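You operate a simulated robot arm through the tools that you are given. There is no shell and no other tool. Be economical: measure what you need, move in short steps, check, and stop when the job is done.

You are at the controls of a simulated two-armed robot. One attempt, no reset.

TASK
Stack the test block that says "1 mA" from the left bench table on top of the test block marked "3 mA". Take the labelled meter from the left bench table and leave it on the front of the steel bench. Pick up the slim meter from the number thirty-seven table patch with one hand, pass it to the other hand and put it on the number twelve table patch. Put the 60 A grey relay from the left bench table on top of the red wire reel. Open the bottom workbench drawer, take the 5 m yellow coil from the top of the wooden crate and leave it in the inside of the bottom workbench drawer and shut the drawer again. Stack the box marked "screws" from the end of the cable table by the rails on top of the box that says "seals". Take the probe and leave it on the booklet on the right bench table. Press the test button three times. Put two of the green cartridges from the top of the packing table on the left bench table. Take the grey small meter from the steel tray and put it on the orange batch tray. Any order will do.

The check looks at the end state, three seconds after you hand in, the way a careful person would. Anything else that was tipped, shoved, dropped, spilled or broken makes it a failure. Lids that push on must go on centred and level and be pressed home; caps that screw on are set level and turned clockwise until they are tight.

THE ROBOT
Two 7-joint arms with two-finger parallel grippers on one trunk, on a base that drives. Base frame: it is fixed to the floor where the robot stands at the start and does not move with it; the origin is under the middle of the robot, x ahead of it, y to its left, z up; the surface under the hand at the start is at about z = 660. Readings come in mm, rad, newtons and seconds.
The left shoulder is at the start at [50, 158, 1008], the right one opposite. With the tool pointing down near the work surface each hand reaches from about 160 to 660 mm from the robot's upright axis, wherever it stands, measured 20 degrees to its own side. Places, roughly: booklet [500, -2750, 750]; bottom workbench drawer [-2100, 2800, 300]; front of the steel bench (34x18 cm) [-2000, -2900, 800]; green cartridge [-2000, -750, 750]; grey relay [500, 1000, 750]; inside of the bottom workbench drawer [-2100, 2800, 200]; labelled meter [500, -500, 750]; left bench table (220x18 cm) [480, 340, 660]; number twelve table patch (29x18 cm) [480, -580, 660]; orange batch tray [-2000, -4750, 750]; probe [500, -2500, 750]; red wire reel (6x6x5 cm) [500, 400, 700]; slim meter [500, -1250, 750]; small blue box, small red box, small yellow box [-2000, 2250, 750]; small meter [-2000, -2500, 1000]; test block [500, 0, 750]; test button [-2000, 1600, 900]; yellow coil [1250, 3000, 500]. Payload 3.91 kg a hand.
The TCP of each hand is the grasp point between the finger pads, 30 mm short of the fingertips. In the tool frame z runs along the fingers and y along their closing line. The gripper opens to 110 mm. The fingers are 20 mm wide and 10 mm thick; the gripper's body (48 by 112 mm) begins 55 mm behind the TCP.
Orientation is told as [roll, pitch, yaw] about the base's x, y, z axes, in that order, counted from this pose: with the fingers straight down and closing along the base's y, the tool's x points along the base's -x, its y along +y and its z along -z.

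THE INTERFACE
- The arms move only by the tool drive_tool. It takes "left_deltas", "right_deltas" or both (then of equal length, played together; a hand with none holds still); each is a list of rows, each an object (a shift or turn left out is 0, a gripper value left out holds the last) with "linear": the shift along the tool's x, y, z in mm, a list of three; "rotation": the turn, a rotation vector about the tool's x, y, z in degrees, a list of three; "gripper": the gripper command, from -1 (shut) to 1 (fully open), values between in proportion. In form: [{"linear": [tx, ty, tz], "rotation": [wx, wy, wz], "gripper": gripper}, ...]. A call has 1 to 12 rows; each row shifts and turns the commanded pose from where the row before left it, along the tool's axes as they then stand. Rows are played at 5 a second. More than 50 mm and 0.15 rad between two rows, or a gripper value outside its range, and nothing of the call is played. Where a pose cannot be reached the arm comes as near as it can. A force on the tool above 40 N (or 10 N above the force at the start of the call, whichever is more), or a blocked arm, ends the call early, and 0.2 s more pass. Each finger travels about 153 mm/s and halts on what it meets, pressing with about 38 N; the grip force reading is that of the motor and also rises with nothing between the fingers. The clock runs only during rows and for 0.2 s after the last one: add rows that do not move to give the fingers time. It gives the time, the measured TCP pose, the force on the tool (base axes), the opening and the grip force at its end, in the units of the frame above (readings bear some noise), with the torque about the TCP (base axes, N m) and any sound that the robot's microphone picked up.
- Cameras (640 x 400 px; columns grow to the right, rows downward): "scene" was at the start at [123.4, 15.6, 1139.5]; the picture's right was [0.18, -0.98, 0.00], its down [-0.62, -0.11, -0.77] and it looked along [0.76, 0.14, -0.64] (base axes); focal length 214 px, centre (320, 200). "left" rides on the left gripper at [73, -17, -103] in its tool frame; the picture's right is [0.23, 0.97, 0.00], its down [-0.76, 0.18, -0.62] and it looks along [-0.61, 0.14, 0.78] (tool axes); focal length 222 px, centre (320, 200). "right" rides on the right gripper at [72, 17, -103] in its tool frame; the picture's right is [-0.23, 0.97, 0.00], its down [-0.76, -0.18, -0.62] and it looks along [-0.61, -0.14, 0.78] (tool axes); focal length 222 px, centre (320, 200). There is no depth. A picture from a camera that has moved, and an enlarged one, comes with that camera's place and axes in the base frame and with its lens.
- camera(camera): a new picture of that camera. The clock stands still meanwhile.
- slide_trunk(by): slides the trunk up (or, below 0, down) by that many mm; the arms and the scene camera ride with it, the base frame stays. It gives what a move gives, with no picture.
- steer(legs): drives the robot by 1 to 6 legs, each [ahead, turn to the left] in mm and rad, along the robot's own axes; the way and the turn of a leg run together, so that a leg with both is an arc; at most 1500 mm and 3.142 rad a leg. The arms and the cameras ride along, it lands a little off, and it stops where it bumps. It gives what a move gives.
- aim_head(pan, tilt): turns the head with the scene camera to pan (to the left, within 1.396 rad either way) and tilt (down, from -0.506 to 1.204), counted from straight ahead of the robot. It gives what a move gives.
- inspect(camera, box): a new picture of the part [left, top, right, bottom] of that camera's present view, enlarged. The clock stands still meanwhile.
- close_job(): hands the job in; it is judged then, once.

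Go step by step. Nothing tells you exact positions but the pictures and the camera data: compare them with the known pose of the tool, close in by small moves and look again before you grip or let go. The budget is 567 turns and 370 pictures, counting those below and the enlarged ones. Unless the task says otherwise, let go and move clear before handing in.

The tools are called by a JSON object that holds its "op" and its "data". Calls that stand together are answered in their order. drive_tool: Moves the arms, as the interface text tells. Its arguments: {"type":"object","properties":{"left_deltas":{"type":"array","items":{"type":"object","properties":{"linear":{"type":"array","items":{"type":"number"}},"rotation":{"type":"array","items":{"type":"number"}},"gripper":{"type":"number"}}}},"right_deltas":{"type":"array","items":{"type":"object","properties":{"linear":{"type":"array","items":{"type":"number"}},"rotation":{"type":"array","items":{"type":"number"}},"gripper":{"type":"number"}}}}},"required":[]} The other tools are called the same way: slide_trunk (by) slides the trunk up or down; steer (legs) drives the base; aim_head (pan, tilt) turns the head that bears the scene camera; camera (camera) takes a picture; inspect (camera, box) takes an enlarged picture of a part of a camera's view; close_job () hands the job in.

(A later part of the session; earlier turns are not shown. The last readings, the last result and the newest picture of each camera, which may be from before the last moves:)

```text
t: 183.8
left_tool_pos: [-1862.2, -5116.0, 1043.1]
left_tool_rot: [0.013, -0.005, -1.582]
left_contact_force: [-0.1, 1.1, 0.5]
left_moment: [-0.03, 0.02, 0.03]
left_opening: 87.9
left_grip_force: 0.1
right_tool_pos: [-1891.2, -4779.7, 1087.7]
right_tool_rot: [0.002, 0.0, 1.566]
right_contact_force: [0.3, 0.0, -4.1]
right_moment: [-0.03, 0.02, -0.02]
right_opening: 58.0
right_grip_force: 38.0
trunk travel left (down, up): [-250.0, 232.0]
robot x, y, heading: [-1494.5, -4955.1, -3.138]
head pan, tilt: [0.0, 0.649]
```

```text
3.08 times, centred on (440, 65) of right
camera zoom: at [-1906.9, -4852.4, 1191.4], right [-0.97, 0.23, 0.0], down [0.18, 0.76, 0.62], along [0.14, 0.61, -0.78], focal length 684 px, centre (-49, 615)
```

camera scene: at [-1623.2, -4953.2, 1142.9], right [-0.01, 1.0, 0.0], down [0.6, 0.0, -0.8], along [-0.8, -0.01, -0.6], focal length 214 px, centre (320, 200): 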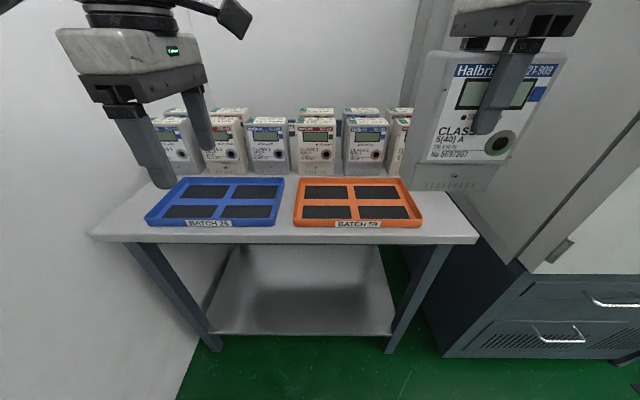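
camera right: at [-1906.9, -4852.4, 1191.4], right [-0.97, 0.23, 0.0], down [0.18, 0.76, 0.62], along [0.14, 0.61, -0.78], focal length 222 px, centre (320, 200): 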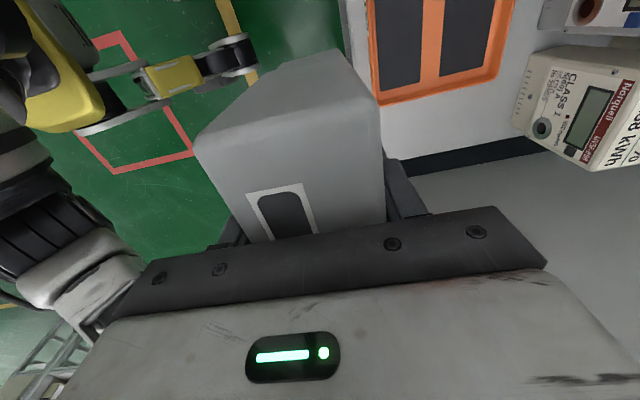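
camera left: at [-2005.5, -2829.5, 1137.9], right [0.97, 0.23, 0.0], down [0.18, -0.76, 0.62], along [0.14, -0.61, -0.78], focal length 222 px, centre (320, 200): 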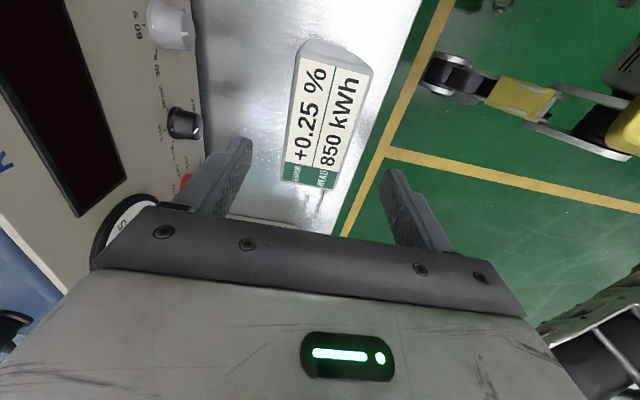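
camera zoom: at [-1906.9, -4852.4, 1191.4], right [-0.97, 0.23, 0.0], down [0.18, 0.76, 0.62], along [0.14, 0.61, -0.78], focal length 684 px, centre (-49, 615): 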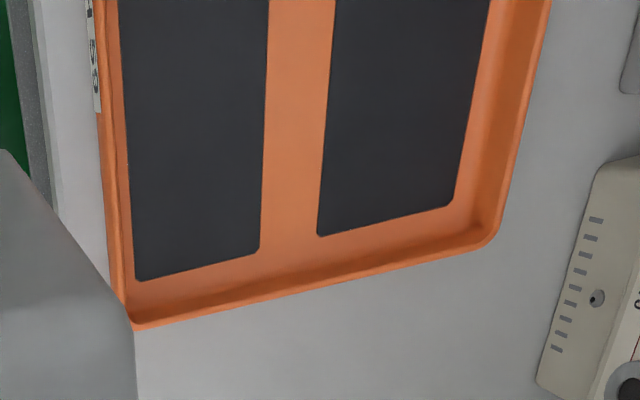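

The tray floor is flat with inlaid pads. I'll set the meter on the front-right pad, around (-2025,-4805).

{"op": "drive_tool", "data": {"right_deltas": [{"linear": [8.3, 44.7, 0]}, {"linear": [8.3, 44.7, 0]}, {"linear": [8.3, 44.7, 0]}, {"linear": [0, 0, 40]}, {"linear": [0, 0, 40]}, {"linear": [0, 0, 40]}]}}

{"op": "camera", "data": {"camera": "scene"}}

{"op": "camera", "data": {"camera": "right"}}

```text
t: 185.2
left_tool_pos: [-1862.1, -5115.6, 1043.0]
left_tool_rot: [0.015, -0.006, -1.579]
left_contact_force: [0.5, 0.6, -0.7]
left_moment: [0.0, -0.03, 0.0]
left_opening: 87.9
left_grip_force: 0.1
right_tool_pos: [-2021.8, -4803.1, 966.7]
right_tool_rot: [0.001, 0.0, 1.566]
right_contact_force: [-0.7, 1.0, -4.6]
right_moment: [-0.01, -0.02, 0.02]
right_opening: 57.9
right_grip_force: 38.1
trunk travel left (down, up): [-250.0, 232.0]
robot x, y, heading: [-1495.5, -4956.6, -3.136]
head pan, tilt: [0.0, 0.649]
```

```text
267 pictures are left
camera scene: at [-1623.4, -4953.2, 1142.8], right [-0.01, 1.0, 0.0], down [0.61, 0.0, -0.8], along [-0.8, -0.01, -0.61], focal length 214 px, centre (320, 200)
```

scene: 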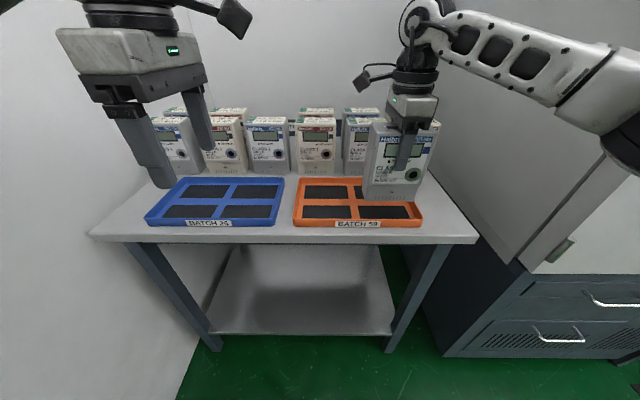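

```text
266 pictures are left
camera right: at [-2040.0, -4875.7, 1070.9], right [-0.97, 0.23, 0.0], down [0.18, 0.76, 0.62], along [0.14, 0.61, -0.78], focal length 222 px, centre (320, 200)
```

right: 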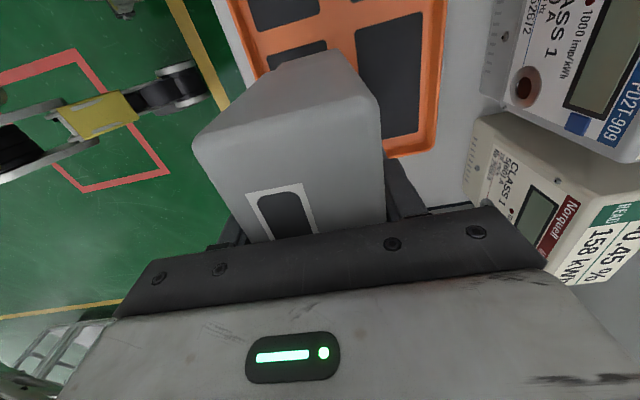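

{"op": "drive_tool", "data": {"right_deltas": [{"linear": [15, 3, 0]}, {"linear": [0, 0, 25]}, {"linear": [0, 0, 10]}, {"linear": [0, 0, 3]}, {"linear": [0, 0, 3]}, {}]}}

{"op": "inspect", "data": {"camera": "scene", "box": [270, 90, 470, 240]}}

```text
t: 186.6
left_tool_pos: [-1861.7, -5115.1, 1042.8]
left_tool_rot: [0.014, -0.005, -1.581]
left_contact_force: [-0.5, -0.3, 0.5]
left_moment: [0.0, -0.01, -0.02]
left_opening: 88.2
left_grip_force: 0.0
right_tool_pos: [-2026.7, -4817.9, 925.7]
right_tool_rot: [0.002, -0.001, 1.566]
right_contact_force: [0.0, 0.4, -4.0]
right_moment: [0.01, 0.01, -0.01]
right_opening: 58.0
right_grip_force: 38.0
trunk travel left (down, up): [-250.0, 232.0]
robot x, y, heading: [-1494.5, -4955.6, -3.132]
head pan, tilt: [0.0, 0.649]
```

```text
2.67 times, centred on (370, 165) of scene
camera zoom: at [-1623.3, -4953.3, 1142.8], right [-0.01, 1.0, 0.0], down [0.6, 0.0, -0.8], along [-0.8, -0.01, -0.6], focal length 572 px, centre (187, 293)
```

zoom: 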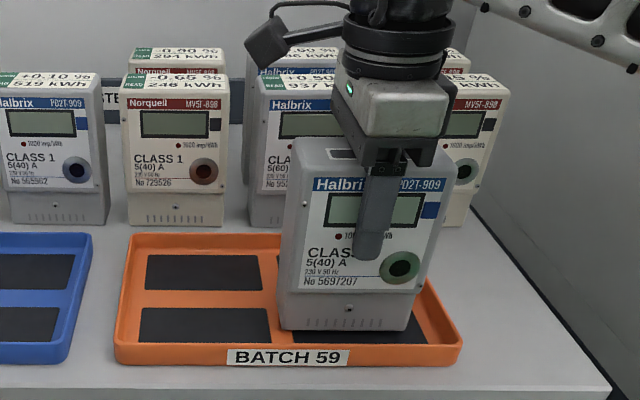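

{"op": "drive_tool", "data": {"right_deltas": [{"linear": [0, 0, 3]}, {"linear": [0, 0, 3]}, {"linear": [0, 0, 2]}, {}]}}

```text
t: 187.6
left_tool_pos: [-1860.3, -5114.4, 1044.9]
left_tool_rot: [0.01, -0.005, -1.58]
left_contact_force: [-0.1, -0.6, 0.5]
left_moment: [-0.01, 0.0, -0.01]
left_opening: 88.3
left_grip_force: 0.2
right_tool_pos: [-2026.5, -4818.9, 921.3]
right_tool_rot: [0.007, 0.003, 1.568]
right_contact_force: [0.4, 3.0, 20.8]
right_moment: [0.63, -0.51, 0.22]
right_opening: 58.0
right_grip_force: 38.0
trunk travel left (down, up): [-250.0, 232.0]
robot x, y, heading: [-1496.3, -4954.6, -3.136]
head pan, tilt: [0.0, 0.649]
```

Contact at z≈921. Easing off slightly, releasing and rising.

{"op": "drive_tool", "data": {"right_deltas": [{"linear": [0, 0, -3]}, {"gripper": 0.3}, {"gripper": 0.7}, {"gripper": 0.7}, {"linear": [0, 0, -40]}, {"linear": [0, 0, -45]}, {"linear": [0, 0, -45]}, {"linear": [0, -40, 0]}, {"linear": [0, -40, 0]}]}}

{"op": "camera", "data": {"camera": "scene"}}

```text
t: 189.6
left_tool_pos: [-1861.6, -5115.9, 1044.1]
left_tool_rot: [0.012, -0.007, -1.581]
left_contact_force: [-0.3, 1.1, 0.1]
left_moment: [0.0, 0.0, 0.02]
left_opening: 87.8
left_grip_force: 0.1
right_tool_pos: [-1947.2, -4817.7, 1052.5]
right_tool_rot: [0.002, 0.0, 1.567]
right_contact_force: [1.1, -0.5, 0.8]
right_moment: [0.0, 0.0, 0.03]
right_opening: 93.6
right_grip_force: 0.1
trunk travel left (down, up): [-250.0, 232.0]
robot x, y, heading: [-1491.6, -4955.1, -3.135]
head pan, tilt: [0.0, 0.649]
```

```text
264 pictures are left
camera scene: at [-1622.8, -4953.2, 1142.9], right [-0.01, 1.0, 0.0], down [0.6, 0.0, -0.8], along [-0.8, -0.01, -0.6], focal length 214 px, centre (320, 200)
```

scene: 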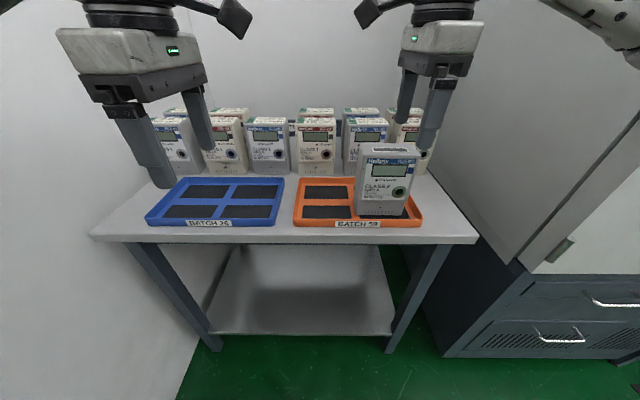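

The small meter is on the orange tray. Next I'll drive to the right bench table for the probe and booklet.

{"op": "steer", "data": {"legs": [[-350, 0], [0, -2.003], [1300, 0], [1290, 0], [0, -1.14]]}}

{"op": "aim_head", "data": {"pan": 0, "tilt": 0.5}}

{"op": "camera", "data": {"camera": "scene"}}

```text
t: 211.9
left_tool_pos: [304.2, -2418.1, 1043.3]
left_tool_rot: [0.015, -0.007, 1.548]
left_contact_force: [0.8, 0.4, 0.1]
left_moment: [-0.03, 0.03, 0.01]
left_opening: 87.9
left_grip_force: 0.1
right_tool_pos: [386.5, -2717.3, 1051.5]
right_tool_rot: [0.001, 0.001, -1.586]
right_contact_force: [-0.6, -0.8, 0.0]
right_moment: [-0.02, -0.01, 0.01]
right_opening: 93.6
right_grip_force: 0.0
trunk travel left (down, up): [-250.0, 232.0]
robot x, y, heading: [-64.6, -2577.6, -0.007]
head pan, tilt: [0.0, 0.649]
```

```text
t: 212.6
left_tool_pos: [302.3, -2418.6, 1043.7]
left_tool_rot: [0.014, -0.004, 1.549]
left_contact_force: [0.6, 0.1, 0.0]
left_moment: [0.02, 0.01, -0.01]
left_opening: 88.1
left_grip_force: 0.0
right_tool_pos: [385.2, -2717.5, 1052.3]
right_tool_rot: [0.004, -0.001, -1.587]
right_contact_force: [0.1, -0.3, 0.1]
right_moment: [0.03, 0.0, 0.0]
right_opening: 93.6
right_grip_force: 0.1
trunk travel left (down, up): [-250.0, 232.0]
robot x, y, heading: [-66.6, -2575.3, 0.001]
head pan, tilt: [0.0, 0.499]
```

```text
263 pictures are left
camera scene: at [65.5, -2577.7, 1156.2], right [0.0, -1.0, 0.0], down [-0.48, 0.0, -0.88], along [0.88, 0.0, -0.48], focal length 214 px, centre (320, 200)
```

scene: 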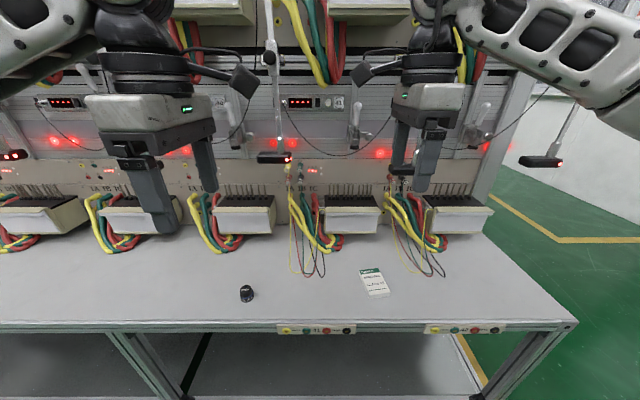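

{"op": "inspect", "data": {"camera": "scene", "box": [220, 250, 420, 330]}}

{"op": "aim_head", "data": {"pan": 0.4, "tilt": 0.7}}

{"op": "camera", "data": {"camera": "scene"}}

```text
3.20 times, centred on (320, 290) of scene
camera zoom: at [65.5, -2577.7, 1156.2], right [0.0, -1.0, 0.0], down [-0.48, 0.0, -0.88], along [0.88, 0.0, -0.48], focal length 686 px, centre (320, -88)
```

zoom: 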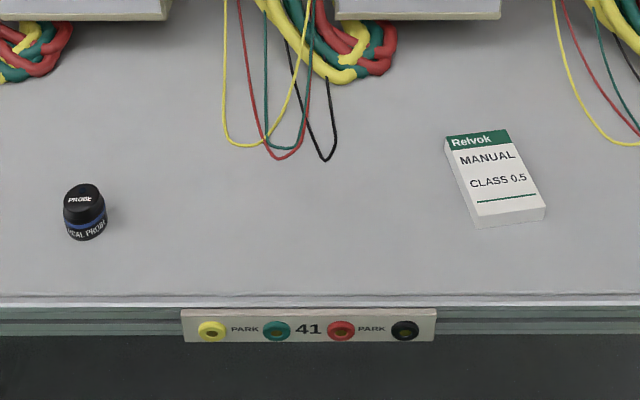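

```text
t: 213.4
left_tool_pos: [303.1, -2418.1, 1044.1]
left_tool_rot: [0.012, -0.004, 1.548]
left_contact_force: [0.1, 0.3, -0.1]
left_moment: [-0.01, 0.0, 0.0]
left_opening: 88.1
left_grip_force: 0.0
right_tool_pos: [385.3, -2718.1, 1052.4]
right_tool_rot: [0.001, 0.0, -1.588]
right_contact_force: [0.6, -0.4, -0.2]
right_moment: [0.01, 0.03, 0.03]
right_opening: 93.6
right_grip_force: 0.2
trunk travel left (down, up): [-250.0, 232.0]
robot x, y, heading: [-64.4, -2576.7, -0.003]
head pan, tilt: [0.4, 0.7]
```

```text
261 pictures are left
camera scene: at [52.9, -2544.7, 1138.6], right [0.38, -0.92, 0.0], down [-0.59, -0.25, -0.77], along [0.71, 0.29, -0.64], focal length 214 px, centre (320, 200)
```

scene: 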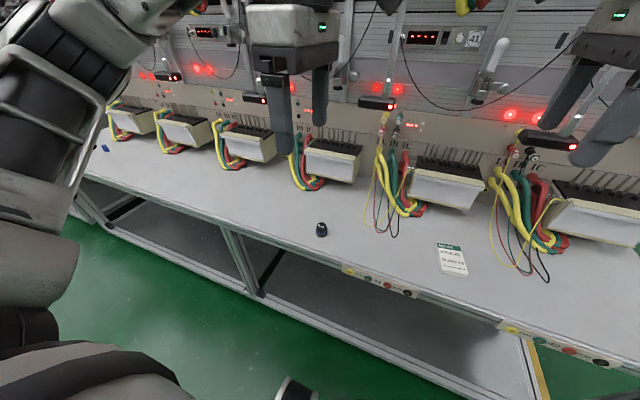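

The probe is the small black puck at about (423,-2393); the booklet "Manual" is at about (475,-2728). I'll move the left hand over the probe.

{"op": "drive_tool", "data": {"left_deltas": [{"linear": [-4.7, -20, 40]}, {"linear": [-4.7, -20, 40]}, {"linear": [-4.7, -20, 40]}, {"linear": [-4.7, -20, 40]}, {"linear": [-4.7, -20, 40]}, {"linear": [-4.7, -20, 40]}]}}

{"op": "camera", "data": {"camera": "left"}}

{"op": "inspect", "data": {"camera": "scene", "box": [240, 160, 400, 260]}}

```text
t: 214.8
left_tool_pos: [418.4, -2392.0, 801.6]
left_tool_rot: [0.012, -0.004, 1.549]
left_contact_force: [-0.5, 0.2, -0.4]
left_moment: [-0.02, -0.01, -0.02]
left_opening: 87.8
left_grip_force: 0.0
right_tool_pos: [385.9, -2717.7, 1051.2]
right_tool_rot: [0.001, 0.001, -1.584]
right_contact_force: [-1.1, 0.9, 0.2]
right_moment: [0.02, 0.03, -0.02]
right_opening: 93.4
right_grip_force: 0.0
trunk travel left (down, up): [-250.0, 232.0]
robot x, y, heading: [-64.9, -2579.1, 0.001]
head pan, tilt: [0.4, 0.7]
```

```text
260 pictures are left
camera left: at [435.6, -2466.6, 902.3], right [-0.98, -0.21, 0.01], down [-0.15, 0.76, 0.63], along [-0.14, 0.61, -0.78], focal length 222 px, centre (320, 200)
```

left: 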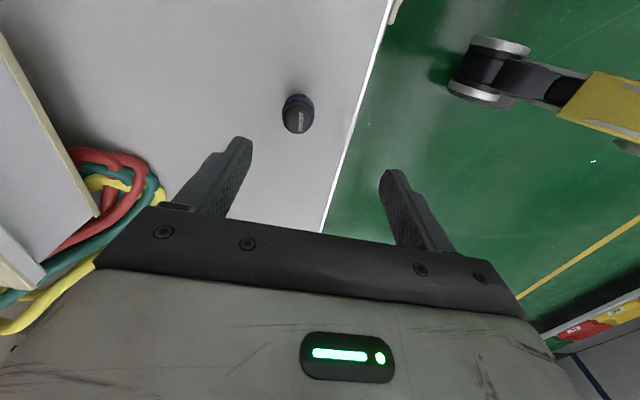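

```text
4.00 times, centred on (320, 210) of scene
camera zoom: at [53.0, -2544.6, 1138.6], right [0.39, -0.92, 0.0], down [-0.59, -0.25, -0.76], along [0.71, 0.29, -0.64], focal length 858 px, centre (320, 160)
```

zoom: 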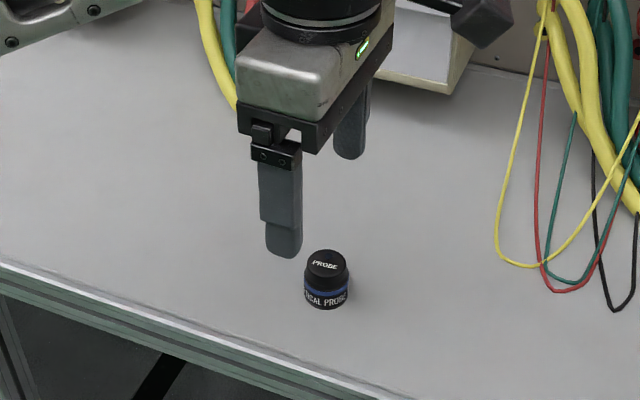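

{"op": "drive_tool", "data": {"left_deltas": [{"linear": [1.5, -19, 26]}, {"linear": [0, 0, 40]}, {"linear": [0, 0, 40]}, {"gripper": -1}, {"gripper": -1}, {"gripper": -1}, {"gripper": -1}]}}

{"op": "camera", "data": {"camera": "left"}}

```text
t: 216.4
left_tool_pos: [437.3, -2391.7, 693.5]
left_tool_rot: [0.014, -0.005, 1.547]
left_contact_force: [0.0, -0.8, 0.8]
left_moment: [0.0, -0.03, -0.01]
left_opening: 30.8
left_grip_force: 21.9
right_tool_pos: [386.6, -2717.8, 1052.3]
right_tool_rot: [0.003, 0.0, -1.586]
right_contact_force: [-1.1, 0.8, -0.4]
right_moment: [-0.02, -0.02, 0.03]
right_opening: 93.5
right_grip_force: 0.0
trunk travel left (down, up): [-250.0, 232.0]
robot x, y, heading: [-64.0, -2577.7, 0.001]
head pan, tilt: [0.4, 0.7]
```

```text
258 pictures are left
camera left: at [454.6, -2467.1, 795.4], right [-0.98, -0.21, 0.01], down [-0.15, 0.76, 0.63], along [-0.14, 0.61, -0.78], focal length 222 px, centre (320, 200)
```

left: 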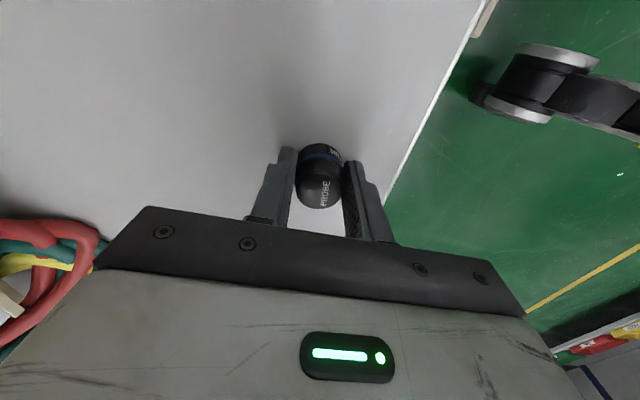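

{"op": "drive_tool", "data": {"left_deltas": [{"gripper": -1}, {"linear": [0, 0, -45]}, {"linear": [0, 0, -45]}, {"linear": [0, 0, -45]}]}}

{"op": "steer", "data": {"legs": [[0, -0.625]]}}

{"op": "camera", "data": {"camera": "left"}}

{"op": "camera", "data": {"camera": "scene"}}

```text
t: 217.4
left_tool_pos: [439.1, -2395.2, 832.5]
left_tool_rot: [0.015, -0.005, 1.55]
left_contact_force: [0.1, 0.0, -1.7]
left_moment: [0.01, 0.02, 0.01]
left_opening: 30.8
left_grip_force: 22.0
right_tool_pos: [386.1, -2717.5, 1052.4]
right_tool_rot: [0.004, 0.001, -1.587]
right_contact_force: [-0.7, -0.2, 0.5]
right_moment: [-0.01, -0.02, -0.01]
right_opening: 93.6
right_grip_force: 0.0
trunk travel left (down, up): [-250.0, 232.0]
robot x, y, heading: [-64.0, -2577.8, -0.009]
head pan, tilt: [0.4, 0.7]
```

```text
t: 219.5
left_tool_pos: [452.2, -2725.9, 829.8]
left_tool_rot: [0.013, -0.004, 0.922]
left_contact_force: [0.1, -0.1, -0.5]
left_moment: [-0.01, 0.01, 0.01]
left_opening: 30.6
left_grip_force: 21.9
right_tool_pos: [218.3, -2955.7, 1052.3]
right_tool_rot: [0.002, 0.001, -2.215]
right_contact_force: [0.5, 0.2, -0.3]
right_moment: [0.01, -0.04, 0.0]
right_opening: 93.5
right_grip_force: 0.0
trunk travel left (down, up): [-250.0, 232.0]
robot x, y, heading: [-68.5, -2582.1, -0.629]
head pan, tilt: [0.4, 0.7]
```

```text
257 pictures are left
camera left: at [422.7, -2796.7, 932.1], right [-0.91, 0.41, 0.01], down [0.32, 0.71, 0.63], along [0.25, 0.58, -0.78], focal length 222 px, centre (320, 200)
```

left: 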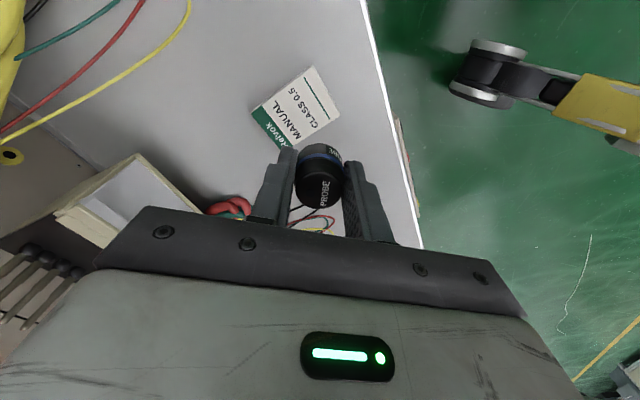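

```text
256 pictures are left
camera scene: at [49.4, -2620.4, 1138.6], right [-0.23, -0.97, 0.0], down [-0.63, 0.15, -0.77], along [0.74, -0.18, -0.64], focal length 214 px, centre (320, 200)
```

scene: 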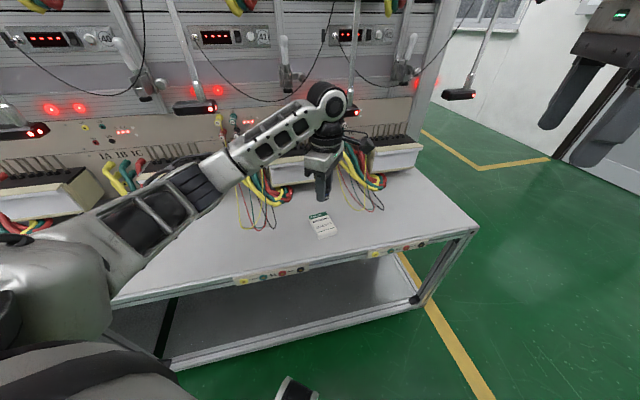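

{"op": "drive_tool", "data": {"left_deltas": [{"linear": [-10.1, -23.5, 0]}, {"linear": [0, 0, 40]}, {"linear": [0, 0, 40]}, {"linear": [0, 0, 20]}]}}

{"op": "camera", "data": {"camera": "left"}}

{"op": "inspect", "data": {"camera": "scene", "box": [260, 140, 400, 260]}}

```text
t: 220.5
left_tool_pos: [475.8, -2731.7, 729.1]
left_tool_rot: [0.013, -0.002, 0.921]
left_contact_force: [-0.4, -0.7, -0.7]
left_moment: [-0.01, -0.03, -0.02]
left_opening: 30.6
left_grip_force: 21.8
right_tool_pos: [218.5, -2956.4, 1052.0]
right_tool_rot: [0.001, 0.0, -2.215]
right_contact_force: [-0.1, 0.6, 0.4]
right_moment: [-0.02, -0.03, -0.04]
right_opening: 93.1
right_grip_force: 0.1
trunk travel left (down, up): [-250.0, 232.0]
robot x, y, heading: [-64.5, -2578.4, -0.629]
head pan, tilt: [0.4, 0.7]
```

```text
255 pictures are left
camera left: at [447.6, -2802.2, 832.2], right [-0.91, 0.41, 0.01], down [0.32, 0.71, 0.63], along [0.25, 0.58, -0.78], focal length 222 px, centre (320, 200)
```

left: 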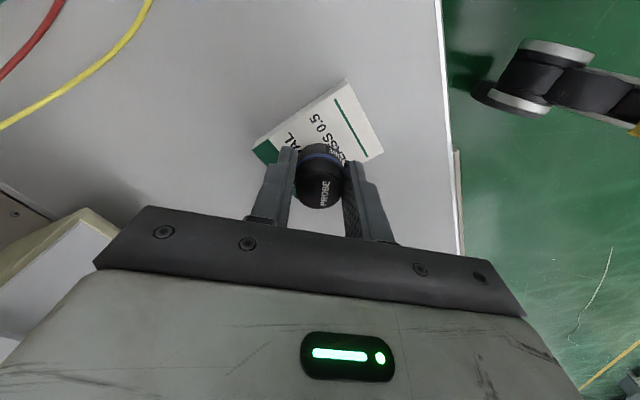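

```text
3.33 times, centred on (330, 200) of scene
camera zoom: at [49.5, -2620.3, 1138.6], right [-0.23, -0.97, 0.0], down [-0.63, 0.15, -0.76], along [0.74, -0.18, -0.64], focal length 715 px, centre (287, 200)
```

zoom: 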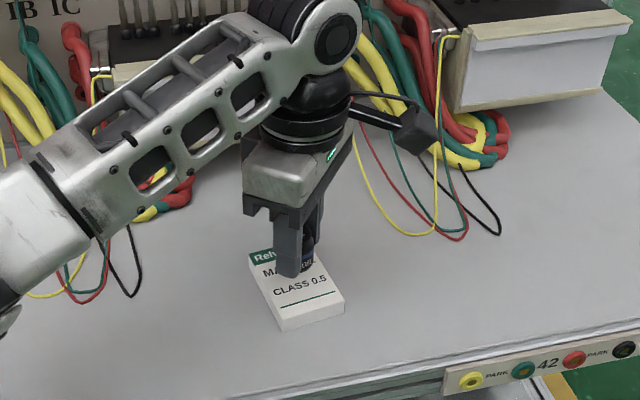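

{"op": "drive_tool", "data": {"left_deltas": [{"linear": [0, -3, 12]}, {"linear": [0, 0, 3]}, {"linear": [0, 0, 2]}, {"linear": [0, 0, 2]}, {}]}}

```text
t: 221.7
left_tool_pos: [478.7, -2730.9, 711.0]
left_tool_rot: [0.014, -0.007, 0.921]
left_contact_force: [-0.8, 0.0, -1.7]
left_moment: [-0.01, -0.03, -0.02]
left_opening: 30.5
left_grip_force: 22.1
right_tool_pos: [217.4, -2956.1, 1052.8]
right_tool_rot: [0.003, 0.0, -2.215]
right_contact_force: [-0.4, 0.3, -0.5]
right_moment: [0.02, -0.01, 0.0]
right_opening: 93.6
right_grip_force: 0.0
trunk travel left (down, up): [-250.0, 232.0]
robot x, y, heading: [-64.4, -2582.5, -0.632]
head pan, tilt: [0.4, 0.7]
```

{"op": "drive_tool", "data": {"left_deltas": [{"linear": [0, 0, 1.5]}, {"linear": [0, 0, 1.5]}, {"linear": [0, 0, 1]}, {}]}}

```text
t: 222.7
left_tool_pos: [478.2, -2732.2, 710.8]
left_tool_rot: [0.008, -0.004, 0.92]
left_contact_force: [2.2, 2.5, 17.8]
left_moment: [0.07, -0.09, -0.04]
left_opening: 31.0
left_grip_force: 22.2
right_tool_pos: [216.5, -2955.3, 1053.0]
right_tool_rot: [0.002, 0.001, -2.213]
right_contact_force: [0.8, 1.3, 0.2]
right_moment: [0.01, 0.0, -0.01]
right_opening: 93.6
right_grip_force: 0.1
trunk travel left (down, up): [-250.0, 232.0]
robot x, y, heading: [-65.5, -2574.3, -0.631]
head pan, tilt: [0.4, 0.7]
```

Contact with the booklet. Easing off, releasing, rising.

{"op": "drive_tool", "data": {"left_deltas": [{"linear": [0, 0, -1.5]}, {"gripper": -0.2}, {"gripper": 0.1}, {"linear": [0, 0, -40]}, {"linear": [0, 0, -45]}, {"linear": [0, 0, -45]}, {"linear": [0, 0, -45]}, {"linear": [0, 0, -45]}]}}

{"op": "inspect", "data": {"camera": "scene", "box": [260, 140, 400, 260]}}

```text
t: 224.5
left_tool_pos: [480.2, -2737.1, 928.2]
left_tool_rot: [0.014, -0.005, 0.921]
left_contact_force: [-0.2, -1.0, 1.2]
left_moment: [0.01, 0.06, 0.0]
left_opening: 60.5
left_grip_force: 0.0
right_tool_pos: [218.7, -2955.4, 1051.5]
right_tool_rot: [0.003, 0.0, -2.214]
right_contact_force: [0.2, 0.0, -0.4]
right_moment: [0.02, 0.01, -0.01]
right_opening: 93.5
right_grip_force: 0.1
trunk travel left (down, up): [-250.0, 232.0]
robot x, y, heading: [-67.7, -2577.0, -0.627]
head pan, tilt: [0.4, 0.7]
```

```text
3.33 times, centred on (330, 200) of scene
camera zoom: at [49.2, -2620.2, 1138.5], right [-0.23, -0.97, 0.0], down [-0.63, 0.15, -0.77], along [0.74, -0.18, -0.64], focal length 715 px, centre (287, 200)
```

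zoom: 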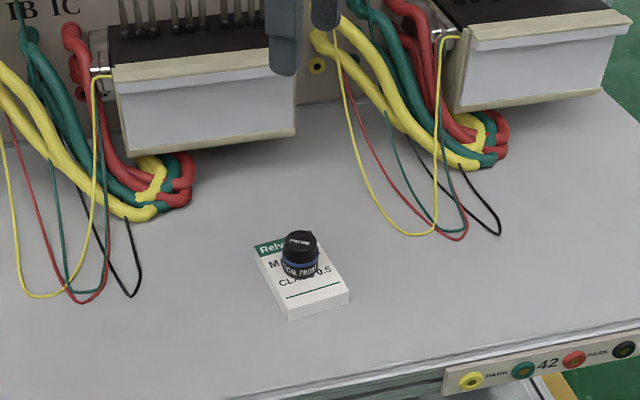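

The probe is on the booklet. Next I'll drive across to the packing table for the green cartridges.

{"op": "drive_tool", "data": {"left_deltas": [{"linear": [15, 40, -20]}, {"linear": [15, 40, -20]}]}}

{"op": "steer", "data": {"legs": [[0, 2.765], [1060, 0], [1050, 0], [0, 1.0]]}}

{"op": "aim_head", "data": {"pan": 0, "tilt": 0.45}}

{"op": "camera", "data": {"camera": "scene"}}

```text
t: 225.1
left_tool_pos: [395.9, -2709.0, 970.2]
left_tool_rot: [0.015, -0.006, 0.924]
left_contact_force: [0.1, 0.3, 0.6]
left_moment: [0.01, 0.0, -0.02]
left_opening: 60.6
left_grip_force: 0.1
right_tool_pos: [218.6, -2955.2, 1051.8]
right_tool_rot: [0.002, 0.001, -2.215]
right_contact_force: [0.2, 0.5, 0.0]
right_moment: [-0.02, 0.02, 0.01]
right_opening: 93.4
right_grip_force: 0.1
trunk travel left (down, up): [-250.0, 232.0]
robot x, y, heading: [-66.6, -2574.8, -0.633]
head pan, tilt: [0.4, 0.7]
```

```text
t: 244.5
left_tool_pos: [-1547.4, -858.5, 969.2]
left_tool_rot: [0.014, -0.006, -1.66]
left_contact_force: [0.2, 0.7, -0.1]
left_moment: [0.01, -0.02, 0.01]
left_opening: 60.7
left_grip_force: 0.2
right_tool_pos: [-1526.0, -555.1, 1051.4]
right_tool_rot: [0.003, -0.001, 1.488]
right_contact_force: [-0.5, -0.8, 0.6]
right_moment: [-0.01, 0.0, 0.01]
right_opening: 93.5
right_grip_force: 0.1
trunk travel left (down, up): [-250.0, 232.0]
robot x, y, heading: [-1087.8, -726.1, 3.072]
head pan, tilt: [0.4, 0.7]
```

```text
t: 245.4
left_tool_pos: [-1546.1, -858.6, 969.2]
left_tool_rot: [0.014, -0.004, -1.66]
left_contact_force: [0.2, 0.1, -1.1]
left_moment: [-0.02, 0.04, 0.0]
left_opening: 60.2
left_grip_force: 0.0
right_tool_pos: [-1525.2, -554.2, 1051.8]
right_tool_rot: [0.002, 0.0, 1.486]
right_contact_force: [-0.4, -0.2, -0.5]
right_moment: [0.02, -0.03, -0.02]
right_opening: 93.4
right_grip_force: 0.0
trunk travel left (down, up): [-250.0, 232.0]
robot x, y, heading: [-1086.2, -724.9, 3.073]
head pan, tilt: [0.0, 0.45]
```

```text
252 pictures are left
camera scene: at [-1217.1, -716.2, 1160.7], right [0.07, 1.0, 0.0], down [0.43, -0.03, -0.9], along [-0.9, 0.06, -0.44], focal length 214 px, centre (320, 200)
```

scene: 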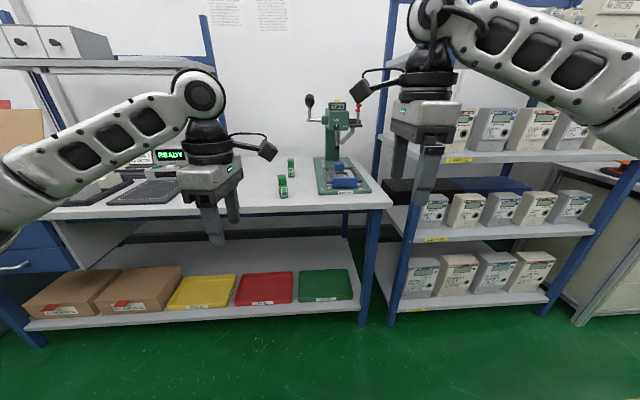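

{"op": "inspect", "data": {"camera": "scene", "box": [200, 120, 400, 240]}}

{"op": "aim_head", "data": {"pan": 0.4, "tilt": 0.45}}

{"op": "camera", "data": {"camera": "scene"}}

```text
3.20 times, centred on (300, 180) of scene
camera zoom: at [-1217.1, -716.2, 1160.7], right [0.07, 1.0, 0.0], down [0.43, -0.03, -0.9], along [-0.9, 0.06, -0.44], focal length 686 px, centre (384, 264)
```

zoom: 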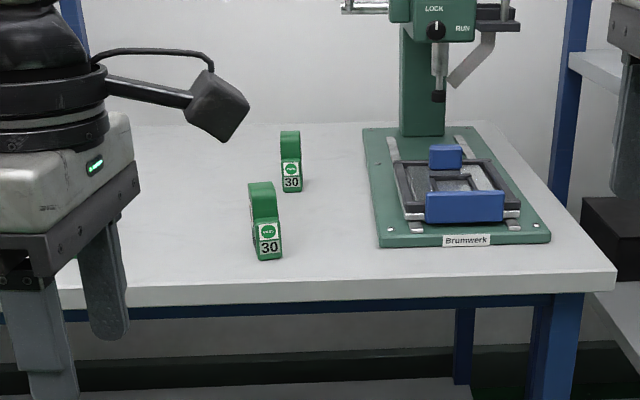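

```text
t: 246.3
left_tool_pos: [-1544.9, -858.1, 970.3]
left_tool_rot: [0.014, -0.007, -1.659]
left_contact_force: [0.5, 0.4, 0.1]
left_moment: [0.03, 0.01, -0.01]
left_opening: 60.4
left_grip_force: 0.1
right_tool_pos: [-1526.0, -555.3, 1051.4]
right_tool_rot: [0.004, 0.0, 1.487]
right_contact_force: [-0.2, -0.5, -0.4]
right_moment: [0.0, 0.01, -0.05]
right_opening: 93.6
right_grip_force: 0.0
trunk travel left (down, up): [-250.0, 232.0]
robot x, y, heading: [-1085.2, -724.5, 3.07]
head pan, tilt: [0.4, 0.45]
```

```text
250 pictures are left
camera scene: at [-1212.4, -752.3, 1160.7], right [-0.32, 0.95, 0.0], down [0.41, 0.14, -0.9], along [-0.85, -0.29, -0.44], focal length 214 px, centre (320, 200)
```

scene: 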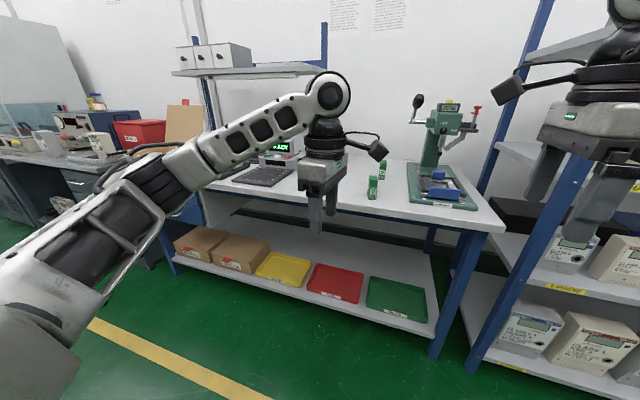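

I see two green cartridges on the packing table, beside a press. I'll draw the hands in and drive closer.

{"op": "drive_tool", "data": {"left_deltas": [{"linear": [-10, 45, -30]}, {"linear": [-10, 45, -30]}, {"linear": [0, 0, 0]}], "right_deltas": [{"linear": [0, -35, 0]}, {"linear": [0, -35, 0]}, {"linear": [0, -30, 0]}]}}

{"op": "steer", "data": {"legs": [[0, 0.07], [370, 0]]}}

{"op": "aim_head", "data": {"pan": 0.05, "tilt": 0.55}}

{"op": "camera", "data": {"camera": "scene"}}

{"op": "camera", "data": {"camera": "left"}}

{"op": "camera", "data": {"camera": "right"}}

```text
refused: row 1 steps farther than a row can; nothing moved
```

```text
t: 249.1
left_tool_pos: [-1904.0, -883.1, 969.5]
left_tool_rot: [0.013, -0.005, -1.598]
left_contact_force: [0.7, 0.4, -0.1]
left_moment: [0.0, 0.0, 0.0]
left_opening: 60.6
left_grip_force: 0.1
right_tool_pos: [-1900.5, -581.2, 1052.4]
right_tool_rot: [0.005, 0.0, 1.548]
right_contact_force: [-0.2, -0.7, 0.1]
right_moment: [-0.02, 0.01, -0.01]
right_opening: 93.6
right_grip_force: 0.1
trunk travel left (down, up): [-250.0, 232.0]
robot x, y, heading: [-1450.1, -723.7, 3.133]
head pan, tilt: [0.4, 0.45]
```

```text
t: 249.9
left_tool_pos: [-1903.0, -884.3, 969.9]
left_tool_rot: [0.013, -0.005, -1.599]
left_contact_force: [-0.2, 0.5, 0.4]
left_moment: [0.04, 0.03, -0.02]
left_opening: 60.5
left_grip_force: 0.0
right_tool_pos: [-1901.2, -581.0, 1051.1]
right_tool_rot: [0.002, 0.0, 1.547]
right_contact_force: [0.3, -0.2, -0.2]
right_moment: [0.01, 0.04, 0.04]
right_opening: 93.8
right_grip_force: 0.1
trunk travel left (down, up): [-250.0, 232.0]
robot x, y, heading: [-1452.2, -723.3, 3.129]
head pan, tilt: [0.051, 0.55]
```

```text
249 pictures are left
camera scene: at [-1580.8, -726.7, 1151.7], right [-0.04, 1.0, 0.0], down [0.52, 0.02, -0.85], along [-0.85, -0.04, -0.52], focal length 214 px, centre (320, 200)
```

scene: 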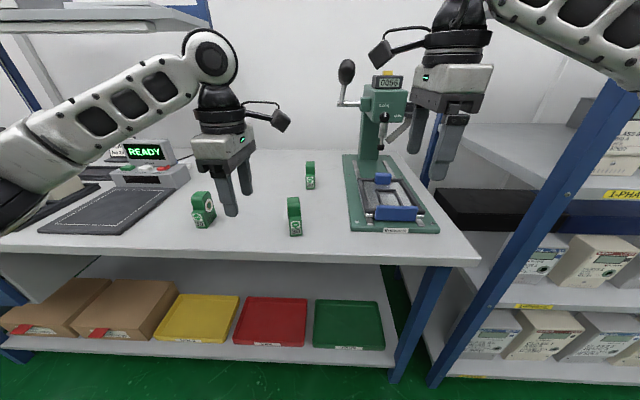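

```text
248 pictures are left
camera left: at [-1918.6, -812.1, 1071.1], right [0.98, 0.2, 0.01], down [0.15, -0.76, 0.63], along [0.13, -0.61, -0.78], focal length 222 px, centre (320, 200)
```

left: 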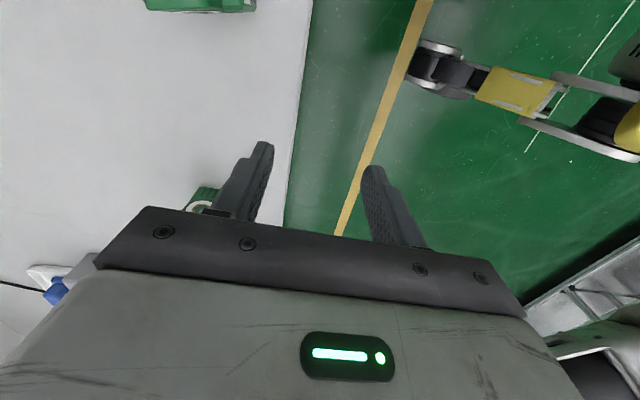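

```text
247 pictures are left
camera right: at [-1918.7, -653.2, 1156.5], right [-0.97, 0.25, 0.0], down [0.2, 0.76, 0.62], along [0.15, 0.6, -0.78], focal length 222 px, centre (320, 200)
```

right: 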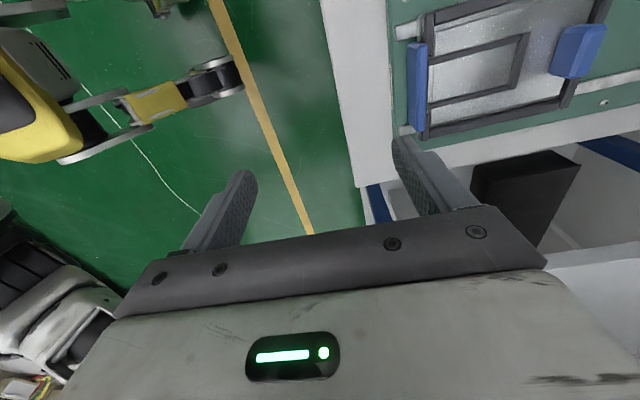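

Three cartridges in total; the nearest are at about (-1986,-809) and (-2013,-1057). I'll shift the base left so each hand can take one.

{"op": "steer", "data": {"legs": [[0, 1.58], [180, 0], [0, -1.571], [30, 0]]}}

{"op": "camera", "data": {"camera": "scene"}}

```text
t: 259.6
left_tool_pos: [-1944.7, -1040.8, 969.5]
left_tool_rot: [0.014, -0.005, -1.648]
left_contact_force: [-0.3, 0.3, 0.5]
left_moment: [-0.01, 0.0, 0.0]
left_opening: 60.8
left_grip_force: 0.0
right_tool_pos: [-1927.2, -738.0, 1051.8]
right_tool_rot: [0.003, 0.0, 1.5]
right_contact_force: [0.0, -0.6, 0.5]
right_moment: [0.03, 0.0, 0.0]
right_opening: 93.1
right_grip_force: 0.0
trunk travel left (down, up): [-250.0, 232.0]
robot x, y, heading: [-1483.5, -901.8, 3.082]
head pan, tilt: [0.051, 0.55]
```

```text
246 pictures are left
camera scene: at [-1614.2, -900.1, 1151.6], right [0.01, 1.0, 0.0], down [0.52, 0.0, -0.85], along [-0.85, 0.01, -0.52], focal length 214 px, centre (320, 200)
```

scene: 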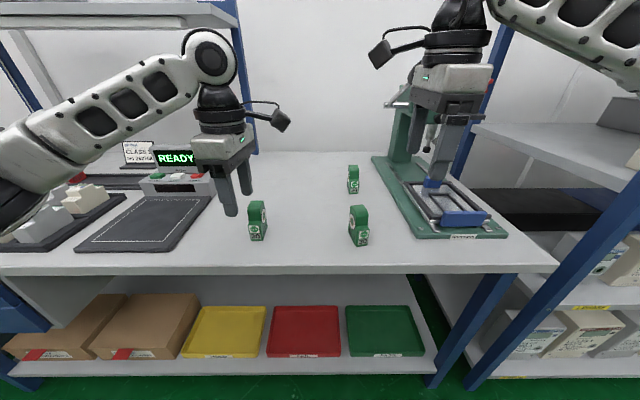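

{"op": "inspect", "data": {"camera": "scene", "box": [230, 150, 390, 260]}}

{"op": "camera", "data": {"camera": "left"}}

{"op": "camera", "data": {"camera": "right"}}

```text
3.64 times, centred on (310, 205) of scene
camera zoom: at [-1614.2, -900.1, 1151.6], right [0.01, 1.0, 0.0], down [0.52, 0.0, -0.85], along [-0.85, 0.01, -0.52], focal length 780 px, centre (356, 182)
```

zoom: 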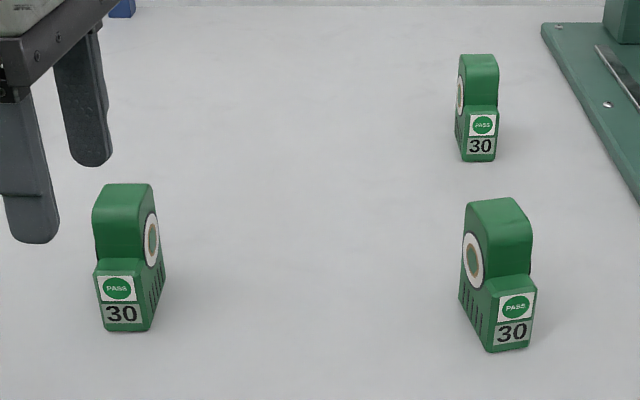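

```text
244 pictures are left
camera left: at [-1955.7, -969.2, 1070.9], right [0.99, 0.15, 0.01], down [0.11, -0.77, 0.63], along [0.11, -0.62, -0.78], focal length 222 px, centre (320, 200)
```

left: 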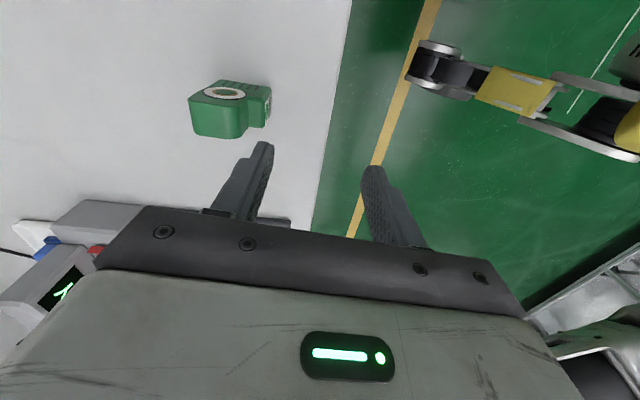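

```text
243 pictures are left
camera right: at [-1948.3, -810.5, 1156.3], right [-0.96, 0.3, 0.0], down [0.23, 0.75, 0.62], along [0.18, 0.6, -0.78], focal length 222 px, centre (320, 200)
```

right: 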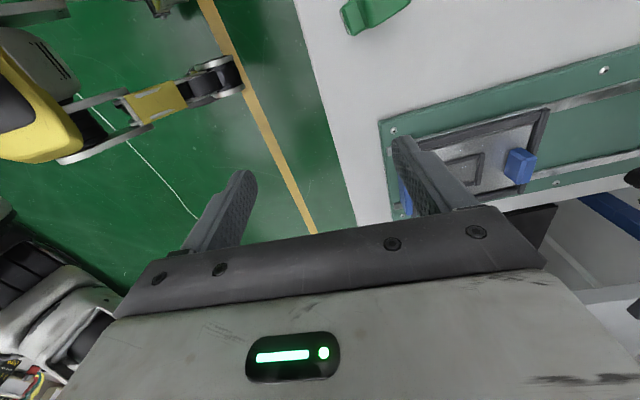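

Cartridges are about 30 mm wide and 55 mm deep, at roughly (-2030,-1046) and (-2009,-802). I'll rotate both hands to close across their width.

{"op": "drive_tool", "data": {"left_deltas": [{"rotation": [0, 0, 7.13]}, {"rotation": [0, 0, 7.13]}, {"rotation": [0, 0, 7.13]}, {"rotation": [0, 0, 7.13]}, {"rotation": [0, 0, 7.13]}, {"rotation": [0, 0, 7.13]}, {"rotation": [0, 0, 7.13]}, {"rotation": [0, 0, 7.13]}, {"rotation": [0, 0, 7.13]}, {"rotation": [0, 0, 7.13]}, {"rotation": [0, 0, 7.13]}, {"rotation": [0, 0, 7.13], "gripper": 0.5}], "right_deltas": [{"rotation": [0, 0, -8.5]}, {"rotation": [0, 0, -8.5]}, {"rotation": [0, 0, -8.5]}, {"rotation": [0, 0, -8.5]}, {"rotation": [0, 0, -8.5]}, {"rotation": [0, 0, -8.5]}, {"rotation": [0, 0, -8.5]}, {"rotation": [0, 0, -8.5]}, {"rotation": [0, 0, -8.5]}, {"rotation": [0, 0, -8.5]}, {"rotation": [0, 0, -8.5]}, {"rotation": [0, 0, -8.5]}]}}

{"op": "camera", "data": {"camera": "left"}}

{"op": "camera", "data": {"camera": "right"}}

```text
t: 262.1
left_tool_pos: [-1941.7, -1041.2, 969.9]
left_tool_rot: [0.005, 0.015, 3.141]
left_contact_force: [0.2, -0.6, -0.2]
left_moment: [-0.02, 0.02, 0.02]
left_opening: 82.5
left_grip_force: 0.1
right_tool_pos: [-1926.0, -738.8, 1052.1]
right_tool_rot: [0.001, -0.002, -2.999]
right_contact_force: [0.0, 0.5, -1.1]
right_moment: [0.0, -0.02, -0.01]
right_opening: 93.6
right_grip_force: 0.0
trunk travel left (down, up): [-250.0, 232.0]
robot x, y, heading: [-1484.6, -902.0, 3.084]
head pan, tilt: [0.051, 0.55]
```

```text
242 pictures are left
camera left: at [-1871.7, -1025.7, 1072.6], right [0.23, -0.97, 0.01], down [-0.77, -0.17, 0.61], along [-0.6, -0.15, -0.79], focal length 222 px, centre (320, 200)
```

left: 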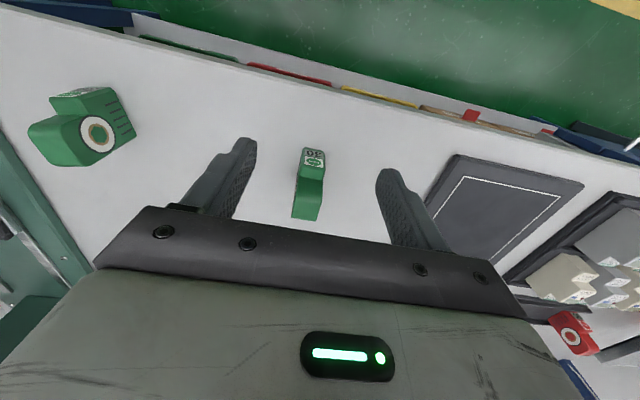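

```text
241 pictures are left
camera right: at [-1851.8, -746.0, 1155.9], right [-0.09, -1.0, 0.0], down [-0.78, 0.07, 0.63], along [-0.62, 0.06, -0.78], focal length 222 px, centre (320, 200)
```

right: 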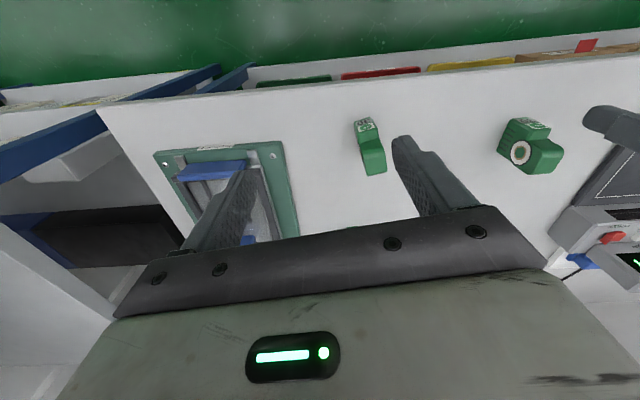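

{"op": "inspect", "data": {"camera": "left", "box": [250, 130, 370, 230]}}

{"op": "inspect", "data": {"camera": "right", "box": [320, 100, 440, 200]}}

```text
4.00 times, centred on (310, 180) of left
camera zoom: at [-1871.7, -1025.7, 1072.6], right [0.23, -0.97, 0.01], down [-0.77, -0.17, 0.61], along [-0.6, -0.15, -0.79], focal length 888 px, centre (360, 280)
```

zoom: 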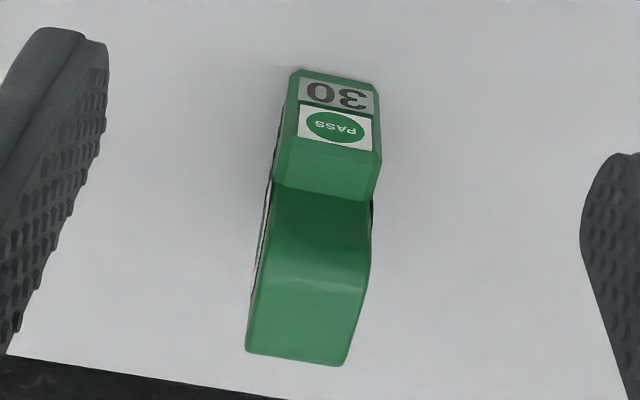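

```text
4.00 times, centred on (380, 150) of right
camera zoom: at [-1851.8, -746.0, 1155.9], right [-0.09, -1.0, 0.0], down [-0.78, 0.07, 0.63], along [-0.62, 0.06, -0.78], focal length 888 px, centre (80, 400)
```

zoom: 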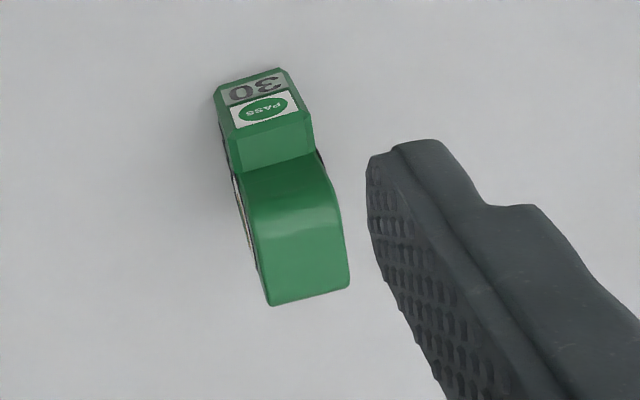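

{"op": "drive_tool", "data": {"left_deltas": [{"linear": [-29.3, 3, 0]}, {"linear": [-29.3, 3, 0]}, {"linear": [-29.3, 3, 0]}, {}, {"linear": [0, 0, 30]}, {"linear": [0, 0, 30]}, {"linear": [0, 0, 30]}, {"linear": [0, 0, 30]}, {"linear": [0, 0, 14]}], "right_deltas": [{"rotation": [0, 0, -4.3]}, {"linear": [-31.3, 16.4, 0]}, {"linear": [-31.3, 16.4, 0]}, {"linear": [-31.3, 16.4, 0]}, {"linear": [0, 0, 45]}, {"linear": [0, 0, 45]}, {"linear": [0, 0, 45]}, {"linear": [0, 0, 45]}, {"linear": [0, 0, 36]}]}}

{"op": "camera", "data": {"camera": "left"}}

{"op": "camera", "data": {"camera": "right"}}

```text
t: 264.1
left_tool_pos: [-2028.7, -1052.7, 833.8]
left_tool_rot: [0.008, 0.01, -3.14]
left_contact_force: [-0.1, -0.4, 0.1]
left_moment: [-0.03, -0.01, -0.01]
left_opening: 82.3
left_grip_force: 0.1
right_tool_pos: [-2007.2, -806.5, 836.5]
right_tool_rot: [0.001, -0.003, -2.93]
right_contact_force: [0.0, -0.9, 0.7]
right_moment: [-0.01, 0.0, -0.02]
right_opening: 93.5
right_grip_force: 0.1
trunk travel left (down, up): [-250.0, 232.0]
robot x, y, heading: [-1484.6, -900.5, 3.086]
head pan, tilt: [0.051, 0.55]
```

```text
238 pictures are left
camera left: at [-1956.2, -1036.8, 937.0], right [0.23, -0.97, 0.01], down [-0.77, -0.17, 0.61], along [-0.6, -0.15, -0.79], focal length 222 px, centre (320, 200)
```

left: 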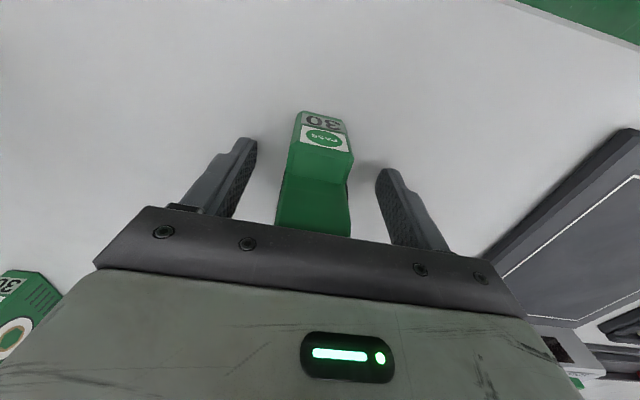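

```text
237 pictures are left
camera right: at [-1932.0, -807.7, 939.9], right [-0.02, -1.0, 0.0], down [-0.78, 0.01, 0.63], along [-0.63, 0.01, -0.78], focal length 222 px, centre (320, 200)
```

right: 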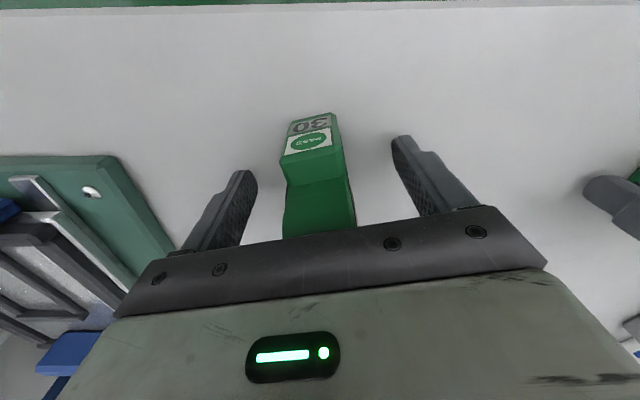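

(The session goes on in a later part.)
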